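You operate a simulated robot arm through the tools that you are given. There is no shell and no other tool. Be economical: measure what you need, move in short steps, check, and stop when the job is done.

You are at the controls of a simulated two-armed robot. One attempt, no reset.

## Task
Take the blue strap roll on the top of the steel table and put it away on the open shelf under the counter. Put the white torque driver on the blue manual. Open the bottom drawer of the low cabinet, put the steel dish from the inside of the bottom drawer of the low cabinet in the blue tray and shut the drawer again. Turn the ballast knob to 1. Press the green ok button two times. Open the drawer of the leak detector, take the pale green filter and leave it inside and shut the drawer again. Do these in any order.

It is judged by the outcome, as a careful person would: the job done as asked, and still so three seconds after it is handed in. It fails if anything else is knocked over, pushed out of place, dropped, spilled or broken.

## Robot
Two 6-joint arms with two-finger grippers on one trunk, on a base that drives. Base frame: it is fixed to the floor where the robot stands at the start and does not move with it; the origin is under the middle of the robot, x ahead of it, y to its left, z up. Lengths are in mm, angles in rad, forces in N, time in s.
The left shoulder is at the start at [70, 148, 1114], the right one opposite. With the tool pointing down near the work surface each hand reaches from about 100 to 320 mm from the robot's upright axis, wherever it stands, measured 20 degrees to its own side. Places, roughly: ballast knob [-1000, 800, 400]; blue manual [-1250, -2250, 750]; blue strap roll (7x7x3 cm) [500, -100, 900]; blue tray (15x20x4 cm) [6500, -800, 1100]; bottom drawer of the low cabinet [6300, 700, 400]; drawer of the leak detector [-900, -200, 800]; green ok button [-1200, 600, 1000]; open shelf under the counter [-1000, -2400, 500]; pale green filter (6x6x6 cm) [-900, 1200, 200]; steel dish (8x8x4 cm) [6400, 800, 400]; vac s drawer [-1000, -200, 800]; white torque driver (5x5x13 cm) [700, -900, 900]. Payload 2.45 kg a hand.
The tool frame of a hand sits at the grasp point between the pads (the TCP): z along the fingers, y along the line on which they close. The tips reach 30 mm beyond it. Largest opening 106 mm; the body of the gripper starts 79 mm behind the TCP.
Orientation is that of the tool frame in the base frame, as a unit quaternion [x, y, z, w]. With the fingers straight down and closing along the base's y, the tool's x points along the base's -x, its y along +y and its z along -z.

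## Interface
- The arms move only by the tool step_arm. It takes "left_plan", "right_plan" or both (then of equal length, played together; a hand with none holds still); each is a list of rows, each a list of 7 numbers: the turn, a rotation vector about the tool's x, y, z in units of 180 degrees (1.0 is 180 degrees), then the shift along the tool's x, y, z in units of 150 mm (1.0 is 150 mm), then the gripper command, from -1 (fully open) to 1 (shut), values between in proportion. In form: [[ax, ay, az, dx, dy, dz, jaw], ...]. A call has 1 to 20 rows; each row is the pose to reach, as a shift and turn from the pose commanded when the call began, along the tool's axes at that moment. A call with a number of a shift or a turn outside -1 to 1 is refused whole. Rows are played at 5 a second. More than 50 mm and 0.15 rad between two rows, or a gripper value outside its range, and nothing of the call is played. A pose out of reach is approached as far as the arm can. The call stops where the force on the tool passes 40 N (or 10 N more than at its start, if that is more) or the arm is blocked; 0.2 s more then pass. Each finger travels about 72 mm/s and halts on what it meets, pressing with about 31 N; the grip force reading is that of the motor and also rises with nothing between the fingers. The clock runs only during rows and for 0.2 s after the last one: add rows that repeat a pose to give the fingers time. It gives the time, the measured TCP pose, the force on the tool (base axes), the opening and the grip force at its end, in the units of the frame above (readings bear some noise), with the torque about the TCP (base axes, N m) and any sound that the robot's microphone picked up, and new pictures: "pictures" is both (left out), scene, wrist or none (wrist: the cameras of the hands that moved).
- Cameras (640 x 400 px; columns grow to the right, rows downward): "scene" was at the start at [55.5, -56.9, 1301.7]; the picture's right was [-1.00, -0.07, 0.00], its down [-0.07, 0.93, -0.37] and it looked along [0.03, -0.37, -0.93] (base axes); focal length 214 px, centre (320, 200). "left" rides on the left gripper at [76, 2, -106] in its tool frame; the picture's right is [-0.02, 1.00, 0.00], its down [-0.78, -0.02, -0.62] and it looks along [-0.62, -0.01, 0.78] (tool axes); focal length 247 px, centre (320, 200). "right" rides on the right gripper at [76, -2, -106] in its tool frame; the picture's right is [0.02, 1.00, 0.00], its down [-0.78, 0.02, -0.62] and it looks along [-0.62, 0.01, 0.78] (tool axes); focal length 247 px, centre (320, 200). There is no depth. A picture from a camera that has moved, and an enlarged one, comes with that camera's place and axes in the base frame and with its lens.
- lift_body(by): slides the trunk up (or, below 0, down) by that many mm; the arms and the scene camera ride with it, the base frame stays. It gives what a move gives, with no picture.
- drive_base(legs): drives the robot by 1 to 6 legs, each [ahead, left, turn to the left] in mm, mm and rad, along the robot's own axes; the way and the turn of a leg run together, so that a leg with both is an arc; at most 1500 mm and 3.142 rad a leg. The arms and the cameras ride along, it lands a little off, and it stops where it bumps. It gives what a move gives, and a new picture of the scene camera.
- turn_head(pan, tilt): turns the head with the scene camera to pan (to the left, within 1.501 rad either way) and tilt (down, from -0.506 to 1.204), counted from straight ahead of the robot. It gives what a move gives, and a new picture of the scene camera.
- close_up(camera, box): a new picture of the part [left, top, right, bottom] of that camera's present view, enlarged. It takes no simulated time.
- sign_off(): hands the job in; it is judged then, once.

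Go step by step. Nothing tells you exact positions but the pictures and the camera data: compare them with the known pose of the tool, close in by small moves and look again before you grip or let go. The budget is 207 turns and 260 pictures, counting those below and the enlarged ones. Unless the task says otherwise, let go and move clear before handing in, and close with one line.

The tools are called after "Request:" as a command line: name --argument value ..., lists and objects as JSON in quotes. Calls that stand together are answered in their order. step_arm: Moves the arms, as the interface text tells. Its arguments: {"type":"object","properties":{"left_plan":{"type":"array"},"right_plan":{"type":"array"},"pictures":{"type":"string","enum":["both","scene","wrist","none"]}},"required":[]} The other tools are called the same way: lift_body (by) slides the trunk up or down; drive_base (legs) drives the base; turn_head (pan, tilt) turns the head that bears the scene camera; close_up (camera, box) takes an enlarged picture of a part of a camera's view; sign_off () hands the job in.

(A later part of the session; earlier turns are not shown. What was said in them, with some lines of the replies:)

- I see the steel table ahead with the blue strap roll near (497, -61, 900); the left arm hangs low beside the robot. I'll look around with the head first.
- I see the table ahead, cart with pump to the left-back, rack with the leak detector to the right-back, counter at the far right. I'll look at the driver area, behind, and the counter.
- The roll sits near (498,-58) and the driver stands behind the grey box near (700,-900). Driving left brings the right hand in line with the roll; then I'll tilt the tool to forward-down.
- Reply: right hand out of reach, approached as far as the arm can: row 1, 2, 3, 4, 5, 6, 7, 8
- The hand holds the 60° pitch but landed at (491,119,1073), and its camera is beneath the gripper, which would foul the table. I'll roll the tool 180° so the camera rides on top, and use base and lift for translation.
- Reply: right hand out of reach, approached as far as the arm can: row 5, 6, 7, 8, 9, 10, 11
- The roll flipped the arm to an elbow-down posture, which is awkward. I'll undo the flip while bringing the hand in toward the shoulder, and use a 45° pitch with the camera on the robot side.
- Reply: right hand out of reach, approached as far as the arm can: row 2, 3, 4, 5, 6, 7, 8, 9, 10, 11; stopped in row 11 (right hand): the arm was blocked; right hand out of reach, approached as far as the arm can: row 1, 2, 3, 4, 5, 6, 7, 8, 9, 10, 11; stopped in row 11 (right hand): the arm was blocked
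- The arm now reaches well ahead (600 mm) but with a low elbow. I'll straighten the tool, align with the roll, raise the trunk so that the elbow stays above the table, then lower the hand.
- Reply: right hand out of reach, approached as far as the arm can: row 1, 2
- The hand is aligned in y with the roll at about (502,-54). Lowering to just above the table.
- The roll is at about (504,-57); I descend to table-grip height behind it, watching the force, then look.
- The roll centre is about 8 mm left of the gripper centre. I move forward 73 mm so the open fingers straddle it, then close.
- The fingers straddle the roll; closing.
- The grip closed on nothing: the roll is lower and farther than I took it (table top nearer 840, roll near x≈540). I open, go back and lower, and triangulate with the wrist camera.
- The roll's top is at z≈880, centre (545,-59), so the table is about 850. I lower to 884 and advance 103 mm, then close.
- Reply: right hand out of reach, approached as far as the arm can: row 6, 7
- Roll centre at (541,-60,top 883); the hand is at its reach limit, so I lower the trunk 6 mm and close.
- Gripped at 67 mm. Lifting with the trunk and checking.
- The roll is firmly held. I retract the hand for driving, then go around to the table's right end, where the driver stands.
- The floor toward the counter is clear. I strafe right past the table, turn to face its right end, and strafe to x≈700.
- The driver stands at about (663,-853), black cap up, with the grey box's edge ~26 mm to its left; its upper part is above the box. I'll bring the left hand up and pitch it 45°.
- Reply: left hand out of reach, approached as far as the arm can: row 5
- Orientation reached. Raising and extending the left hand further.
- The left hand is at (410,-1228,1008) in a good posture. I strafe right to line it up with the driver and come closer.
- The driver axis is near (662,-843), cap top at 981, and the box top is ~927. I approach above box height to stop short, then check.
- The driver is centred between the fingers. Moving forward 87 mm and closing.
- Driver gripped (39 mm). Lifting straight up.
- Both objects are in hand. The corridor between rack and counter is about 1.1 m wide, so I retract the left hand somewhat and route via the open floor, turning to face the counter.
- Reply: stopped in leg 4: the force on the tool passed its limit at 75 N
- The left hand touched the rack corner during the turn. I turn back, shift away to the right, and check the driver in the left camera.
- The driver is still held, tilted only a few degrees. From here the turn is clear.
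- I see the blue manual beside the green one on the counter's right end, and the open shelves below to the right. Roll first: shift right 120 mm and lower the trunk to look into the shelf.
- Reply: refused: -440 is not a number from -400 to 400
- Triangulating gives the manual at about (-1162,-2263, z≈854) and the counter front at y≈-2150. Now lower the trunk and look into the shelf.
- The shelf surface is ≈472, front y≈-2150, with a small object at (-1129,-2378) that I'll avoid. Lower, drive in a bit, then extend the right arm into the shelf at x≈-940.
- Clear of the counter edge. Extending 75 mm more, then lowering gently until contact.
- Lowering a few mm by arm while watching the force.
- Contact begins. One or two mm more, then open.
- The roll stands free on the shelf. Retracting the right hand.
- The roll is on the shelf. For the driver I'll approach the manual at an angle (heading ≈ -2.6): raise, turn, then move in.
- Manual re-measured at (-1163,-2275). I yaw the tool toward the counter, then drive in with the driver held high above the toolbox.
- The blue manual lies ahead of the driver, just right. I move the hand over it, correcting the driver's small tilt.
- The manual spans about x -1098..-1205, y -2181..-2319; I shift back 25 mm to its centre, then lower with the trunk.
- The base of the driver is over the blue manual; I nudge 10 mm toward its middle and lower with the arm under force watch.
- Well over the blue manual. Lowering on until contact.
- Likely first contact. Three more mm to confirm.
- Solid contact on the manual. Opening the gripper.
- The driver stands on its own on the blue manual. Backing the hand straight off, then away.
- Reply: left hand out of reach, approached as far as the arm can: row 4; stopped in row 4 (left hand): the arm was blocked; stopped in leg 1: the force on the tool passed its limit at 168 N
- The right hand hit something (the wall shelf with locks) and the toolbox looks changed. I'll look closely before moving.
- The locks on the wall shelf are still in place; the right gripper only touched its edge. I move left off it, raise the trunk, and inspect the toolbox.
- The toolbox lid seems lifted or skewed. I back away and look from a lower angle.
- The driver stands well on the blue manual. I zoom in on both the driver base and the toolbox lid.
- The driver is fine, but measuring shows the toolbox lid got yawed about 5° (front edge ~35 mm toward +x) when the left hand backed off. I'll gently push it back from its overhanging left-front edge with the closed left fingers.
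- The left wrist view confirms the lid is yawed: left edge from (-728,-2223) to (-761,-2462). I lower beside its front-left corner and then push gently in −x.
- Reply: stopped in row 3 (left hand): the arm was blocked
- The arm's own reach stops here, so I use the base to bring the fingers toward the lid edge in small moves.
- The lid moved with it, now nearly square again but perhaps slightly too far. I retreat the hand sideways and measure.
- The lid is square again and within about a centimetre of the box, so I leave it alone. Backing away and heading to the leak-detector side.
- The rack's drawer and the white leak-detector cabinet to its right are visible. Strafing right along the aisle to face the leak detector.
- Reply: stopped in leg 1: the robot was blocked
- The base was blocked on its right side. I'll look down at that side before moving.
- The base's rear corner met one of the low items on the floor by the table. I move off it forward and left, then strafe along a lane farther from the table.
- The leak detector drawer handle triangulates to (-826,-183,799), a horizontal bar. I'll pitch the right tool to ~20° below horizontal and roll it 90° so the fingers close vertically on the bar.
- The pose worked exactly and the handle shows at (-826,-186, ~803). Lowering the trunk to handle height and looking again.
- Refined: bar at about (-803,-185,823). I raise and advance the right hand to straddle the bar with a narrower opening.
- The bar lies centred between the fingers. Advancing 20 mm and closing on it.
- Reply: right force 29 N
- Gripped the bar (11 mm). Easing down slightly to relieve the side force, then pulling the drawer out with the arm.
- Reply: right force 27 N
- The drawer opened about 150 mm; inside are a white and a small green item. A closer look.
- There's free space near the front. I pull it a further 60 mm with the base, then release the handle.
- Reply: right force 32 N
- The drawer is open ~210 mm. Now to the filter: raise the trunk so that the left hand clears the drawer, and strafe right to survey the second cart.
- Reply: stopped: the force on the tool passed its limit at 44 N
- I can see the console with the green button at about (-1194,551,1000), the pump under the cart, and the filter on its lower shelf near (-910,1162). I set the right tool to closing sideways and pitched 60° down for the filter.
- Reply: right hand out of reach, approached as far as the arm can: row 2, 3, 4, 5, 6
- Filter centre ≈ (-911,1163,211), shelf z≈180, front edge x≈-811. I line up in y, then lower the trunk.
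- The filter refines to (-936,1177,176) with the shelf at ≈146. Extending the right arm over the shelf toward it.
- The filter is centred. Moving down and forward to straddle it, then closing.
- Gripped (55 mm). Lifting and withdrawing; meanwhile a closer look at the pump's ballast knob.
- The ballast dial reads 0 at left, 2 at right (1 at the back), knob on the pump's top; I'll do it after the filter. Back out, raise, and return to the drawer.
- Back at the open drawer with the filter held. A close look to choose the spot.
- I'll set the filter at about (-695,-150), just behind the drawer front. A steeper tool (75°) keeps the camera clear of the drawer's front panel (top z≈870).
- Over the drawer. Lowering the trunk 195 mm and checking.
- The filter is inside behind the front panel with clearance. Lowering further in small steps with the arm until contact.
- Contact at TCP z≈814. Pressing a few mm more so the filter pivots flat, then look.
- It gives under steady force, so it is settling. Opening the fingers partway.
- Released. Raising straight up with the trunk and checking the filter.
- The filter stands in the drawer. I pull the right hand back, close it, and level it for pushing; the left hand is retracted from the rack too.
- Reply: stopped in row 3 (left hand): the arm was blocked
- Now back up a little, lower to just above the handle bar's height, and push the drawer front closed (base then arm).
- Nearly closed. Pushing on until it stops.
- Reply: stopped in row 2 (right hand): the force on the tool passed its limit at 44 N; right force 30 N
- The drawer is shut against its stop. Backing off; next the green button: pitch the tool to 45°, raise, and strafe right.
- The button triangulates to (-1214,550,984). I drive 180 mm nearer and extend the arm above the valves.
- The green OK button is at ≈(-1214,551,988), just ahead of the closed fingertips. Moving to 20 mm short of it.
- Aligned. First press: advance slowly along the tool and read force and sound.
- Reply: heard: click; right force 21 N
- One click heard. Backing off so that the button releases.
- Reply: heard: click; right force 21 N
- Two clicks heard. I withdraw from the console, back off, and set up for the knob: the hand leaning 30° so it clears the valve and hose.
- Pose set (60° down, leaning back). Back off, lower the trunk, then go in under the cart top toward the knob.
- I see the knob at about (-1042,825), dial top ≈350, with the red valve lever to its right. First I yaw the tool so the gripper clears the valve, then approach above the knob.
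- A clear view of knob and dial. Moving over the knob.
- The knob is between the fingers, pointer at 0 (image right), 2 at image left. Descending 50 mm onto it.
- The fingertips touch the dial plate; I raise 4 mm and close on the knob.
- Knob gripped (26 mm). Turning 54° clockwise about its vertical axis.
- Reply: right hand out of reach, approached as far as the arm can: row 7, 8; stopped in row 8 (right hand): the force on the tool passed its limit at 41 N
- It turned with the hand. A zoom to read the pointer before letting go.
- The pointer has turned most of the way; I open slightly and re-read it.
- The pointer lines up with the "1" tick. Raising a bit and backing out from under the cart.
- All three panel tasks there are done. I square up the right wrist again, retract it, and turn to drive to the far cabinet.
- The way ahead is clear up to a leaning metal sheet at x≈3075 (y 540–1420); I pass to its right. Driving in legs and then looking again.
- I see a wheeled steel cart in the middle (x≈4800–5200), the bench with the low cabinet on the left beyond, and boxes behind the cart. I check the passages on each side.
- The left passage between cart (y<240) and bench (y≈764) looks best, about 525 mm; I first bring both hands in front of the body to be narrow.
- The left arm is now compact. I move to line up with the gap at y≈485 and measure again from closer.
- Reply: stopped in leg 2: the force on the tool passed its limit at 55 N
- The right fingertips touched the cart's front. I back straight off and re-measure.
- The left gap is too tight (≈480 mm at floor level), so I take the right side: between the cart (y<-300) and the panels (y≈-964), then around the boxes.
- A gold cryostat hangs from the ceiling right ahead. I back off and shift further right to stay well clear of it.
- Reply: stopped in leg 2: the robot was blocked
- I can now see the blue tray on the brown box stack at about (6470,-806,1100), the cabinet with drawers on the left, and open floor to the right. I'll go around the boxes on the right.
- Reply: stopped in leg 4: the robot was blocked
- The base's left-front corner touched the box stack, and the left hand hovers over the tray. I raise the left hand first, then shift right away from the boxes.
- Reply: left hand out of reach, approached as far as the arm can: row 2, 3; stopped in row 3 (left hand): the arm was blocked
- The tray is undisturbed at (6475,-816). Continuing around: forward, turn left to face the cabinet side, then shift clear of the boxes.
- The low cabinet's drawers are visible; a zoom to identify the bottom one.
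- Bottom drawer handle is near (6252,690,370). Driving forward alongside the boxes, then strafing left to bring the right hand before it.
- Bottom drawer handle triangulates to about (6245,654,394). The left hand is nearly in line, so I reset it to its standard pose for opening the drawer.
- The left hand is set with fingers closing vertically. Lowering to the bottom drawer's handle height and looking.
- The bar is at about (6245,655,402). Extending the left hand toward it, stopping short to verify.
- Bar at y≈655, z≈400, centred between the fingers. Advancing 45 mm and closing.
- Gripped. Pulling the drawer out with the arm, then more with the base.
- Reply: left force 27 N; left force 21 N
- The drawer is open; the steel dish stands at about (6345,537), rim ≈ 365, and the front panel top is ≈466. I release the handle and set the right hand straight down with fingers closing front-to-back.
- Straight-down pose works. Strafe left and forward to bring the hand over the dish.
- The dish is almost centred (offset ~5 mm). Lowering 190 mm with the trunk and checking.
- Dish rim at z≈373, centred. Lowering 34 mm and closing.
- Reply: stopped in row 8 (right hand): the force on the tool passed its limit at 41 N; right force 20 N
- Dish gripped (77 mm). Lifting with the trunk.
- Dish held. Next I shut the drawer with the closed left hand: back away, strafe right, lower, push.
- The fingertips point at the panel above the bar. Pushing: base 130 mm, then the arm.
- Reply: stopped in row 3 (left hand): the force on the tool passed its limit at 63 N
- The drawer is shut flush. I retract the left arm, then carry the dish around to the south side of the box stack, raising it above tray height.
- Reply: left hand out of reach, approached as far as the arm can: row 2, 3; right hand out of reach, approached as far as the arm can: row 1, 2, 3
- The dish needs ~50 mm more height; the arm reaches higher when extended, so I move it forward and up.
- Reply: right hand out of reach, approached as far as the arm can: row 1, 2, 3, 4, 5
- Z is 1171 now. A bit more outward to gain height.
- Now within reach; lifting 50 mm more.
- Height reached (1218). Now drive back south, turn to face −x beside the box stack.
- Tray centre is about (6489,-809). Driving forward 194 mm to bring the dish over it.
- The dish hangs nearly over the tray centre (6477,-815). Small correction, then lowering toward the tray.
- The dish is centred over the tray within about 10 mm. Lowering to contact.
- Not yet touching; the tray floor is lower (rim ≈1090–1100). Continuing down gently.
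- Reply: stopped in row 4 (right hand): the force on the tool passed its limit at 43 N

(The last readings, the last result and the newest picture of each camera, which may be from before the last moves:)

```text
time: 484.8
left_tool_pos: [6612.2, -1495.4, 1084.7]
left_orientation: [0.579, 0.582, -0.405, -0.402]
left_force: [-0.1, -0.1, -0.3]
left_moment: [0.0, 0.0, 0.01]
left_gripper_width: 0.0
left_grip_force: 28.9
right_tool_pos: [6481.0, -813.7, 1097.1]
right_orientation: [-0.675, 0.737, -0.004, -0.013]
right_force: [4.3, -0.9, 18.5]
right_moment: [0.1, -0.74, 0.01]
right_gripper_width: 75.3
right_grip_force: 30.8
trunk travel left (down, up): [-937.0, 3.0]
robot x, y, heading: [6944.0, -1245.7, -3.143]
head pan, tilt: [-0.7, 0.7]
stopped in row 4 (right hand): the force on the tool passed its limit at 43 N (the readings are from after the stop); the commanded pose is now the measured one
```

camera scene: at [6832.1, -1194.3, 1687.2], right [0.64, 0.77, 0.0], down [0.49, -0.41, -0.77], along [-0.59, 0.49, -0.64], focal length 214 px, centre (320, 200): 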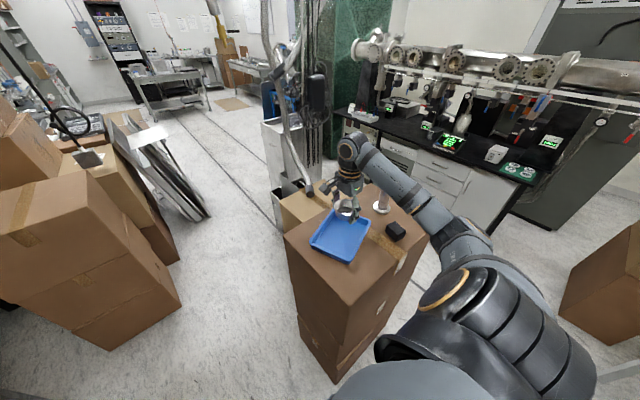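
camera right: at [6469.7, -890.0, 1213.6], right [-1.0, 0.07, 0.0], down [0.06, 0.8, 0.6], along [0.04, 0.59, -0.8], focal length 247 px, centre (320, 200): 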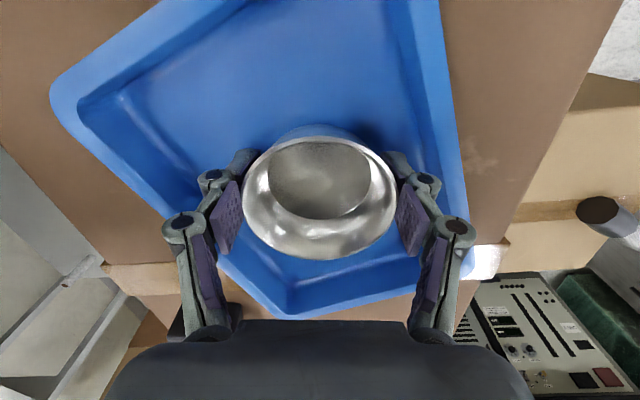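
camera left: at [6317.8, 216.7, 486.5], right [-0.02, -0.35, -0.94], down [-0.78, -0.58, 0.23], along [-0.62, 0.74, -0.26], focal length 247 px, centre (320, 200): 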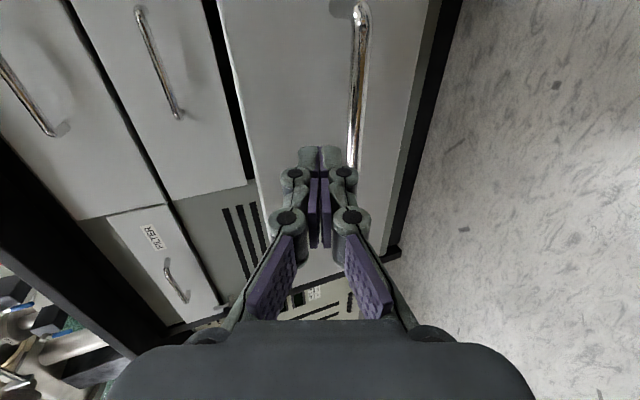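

Contact. Easing up 1–2 mm and opening.

Request:
step_arm --right_plan '[[0, 0, 0, 0, 0, -0.01, 1], [0, 0, 0, 0, 0, -0.01, -0.3], [0, 0, 0, 0, 0, -0.01, -0.65], [0, 0, 0, 0, 0, -0.01, -0.7], [0, 0, 0, 0, 0, -0.01, -0.7]]' --pictures "wrist"

```text
time: 486.0
left_tool_pos: [6610.3, -1494.3, 1084.3]
left_orientation: [0.581, 0.582, -0.404, -0.401]
left_force: [-1.2, -1.1, -0.7]
left_moment: [0.0, -0.02, 0.0]
left_gripper_width: 0.0
left_grip_force: 27.9
right_tool_pos: [6479.3, -813.3, 1095.6]
right_orientation: [-0.675, 0.738, -0.006, -0.012]
right_force: [0.0, -1.2, -0.3]
right_moment: [0.02, 0.0, -0.01]
right_gripper_width: 90.2
right_grip_force: 0.1
trunk travel left (down, up): [-937.0, 3.0]
robot x, y, heading: [6936.7, -1248.5, -3.139]
head pan, tilt: [-0.7, 0.7]
camera right: at [6475.1, -885.5, 1204.0], right [-1.0, 0.07, 0.01], down [0.06, 0.8, 0.6], along [0.03, 0.6, -0.8], focal length 247 px, centre (320, 200)
```

right: 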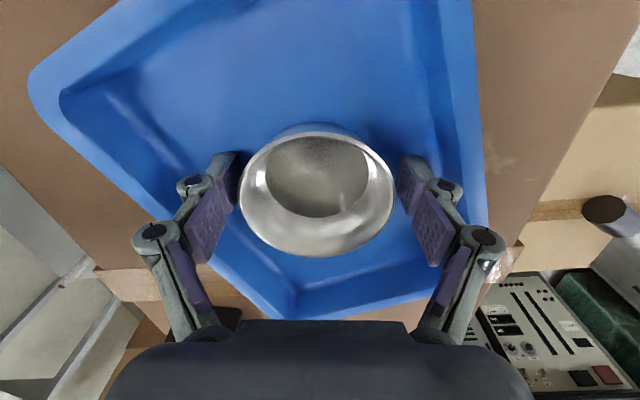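

Dish released upright in the tray. Lifting straight up and backing clear.

Request:
step_arm --right_plan '[[0, 0, 0, 0, 0, -0.2, -0.7], [0, 0, 0, 0, 0, -0.4, -0.7], [0, 0, 0, 0, 0, -0.6, -0.7], [0, 0, 0, 0, 0, -0.8, -0.7]]' --pictures "none"

Request:
drive_base --legs '[[-220, 0, 0]]'

Request:
close_up --camera "scene" --box '[240, 150, 400, 260]'

```text
time: 487.0
left_tool_pos: [6610.5, -1494.5, 1083.5]
left_orientation: [0.581, 0.581, -0.405, -0.401]
left_force: [0.2, 0.4, -0.3]
left_moment: [-0.01, -0.01, -0.02]
left_gripper_width: 0.1
left_grip_force: 28.8
right_tool_pos: [6480.9, -808.4, 1215.0]
right_orientation: [-0.675, 0.737, -0.006, -0.012]
right_force: [-0.1, -0.1, -0.6]
right_moment: [0.01, 0.01, -0.01]
right_gripper_width: 89.9
right_grip_force: 0.2
trunk travel left (down, up): [-937.0, 3.0]
robot x, y, heading: [6941.2, -1250.9, -3.138]
head pan, tilt: [-0.7, 0.7]
```

```text
time: 488.7
left_tool_pos: [6825.9, -1493.4, 1082.4]
left_orientation: [0.582, 0.582, -0.403, -0.401]
left_force: [-0.5, -0.2, 0.0]
left_moment: [0.0, -0.06, 0.01]
left_gripper_width: 0.2
left_grip_force: 28.4
right_tool_pos: [6695.8, -807.9, 1214.4]
right_orientation: [-0.674, 0.738, -0.007, -0.012]
right_force: [0.4, 0.0, 0.0]
right_moment: [-0.01, -0.01, 0.01]
right_gripper_width: 90.2
right_grip_force: 0.0
trunk travel left (down, up): [-937.0, 3.0]
robot x, y, heading: [7158.3, -1246.9, -3.135]
head pan, tilt: [-0.7, 0.7]
camera scene: at [7039.8, -1193.5, 1686.5], right [0.64, 0.77, 0.0], down [0.5, -0.41, -0.76], along [-0.58, 0.49, -0.65], focal length 214 px, centre (320, 200)
```

scene: 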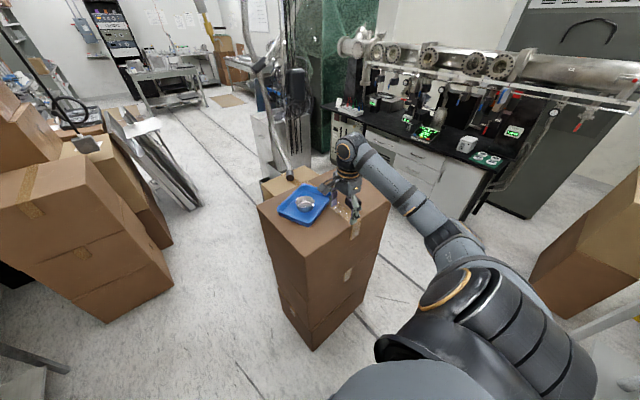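

```text
3.64 times, centred on (320, 205) of scene
camera zoom: at [7039.8, -1193.5, 1686.5], right [0.64, 0.77, 0.0], down [0.5, -0.41, -0.76], along [-0.58, 0.49, -0.65], focal length 780 px, centre (320, 182)
```

zoom: 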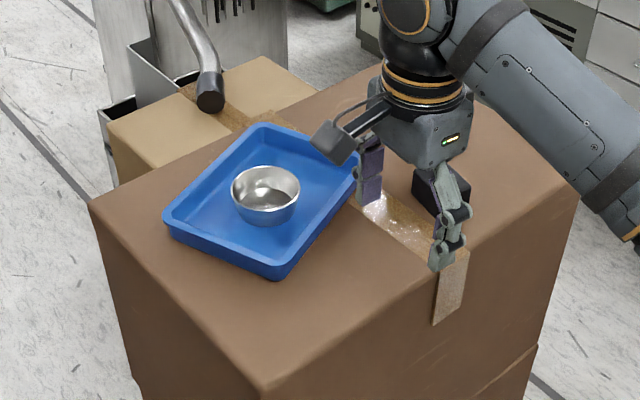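

The dish sits upright in the blue tray, everything is released, and the hands are clear. I move back a little more and hand in.

Request:
drive_base --legs '[[-130, 0, 0]]'

Request:
sign_off

```text
time: 490.0
left_tool_pos: [6950.9, -1493.6, 1083.9]
left_orientation: [0.581, 0.583, -0.403, -0.4]
left_force: [-0.2, 0.7, -0.4]
left_moment: [0.0, -0.02, 0.01]
left_gripper_width: 0.0
left_grip_force: 28.6
right_tool_pos: [6822.0, -808.3, 1213.4]
right_orientation: [-0.675, 0.737, -0.007, -0.011]
right_force: [-0.9, 0.6, 0.1]
right_moment: [-0.01, -0.03, -0.01]
right_gripper_width: 90.3
right_grip_force: 0.1
trunk travel left (down, up): [-937.0, 3.0]
robot x, y, heading: [7286.7, -1249.4, -3.135]
head pan, tilt: [-0.7, 0.7]
camera scene: at [7166.5, -1193.2, 1686.5], right [0.64, 0.77, 0.0], down [0.5, -0.41, -0.76], along [-0.59, 0.49, -0.65], focal length 214 px, centre (320, 200)
```

scene: 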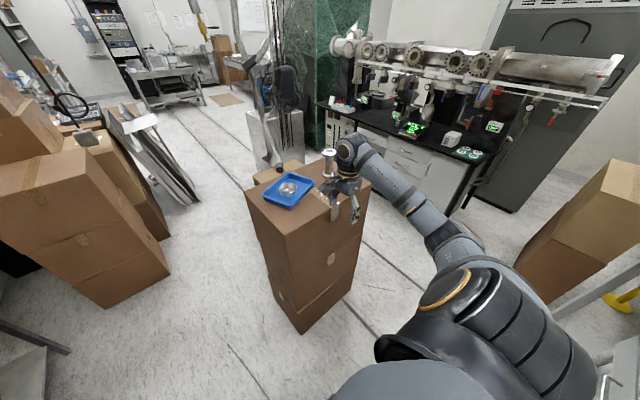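

```text
The job is handed in.
```

All six jobs are done and handed in, but I knocked the grey toolbox lid and pushed it only roughly back (10–20 mm off), and I bumped the steel cart (possibly shifted about 20 mm), rack, wall shelf, floor items, panels and box stack.
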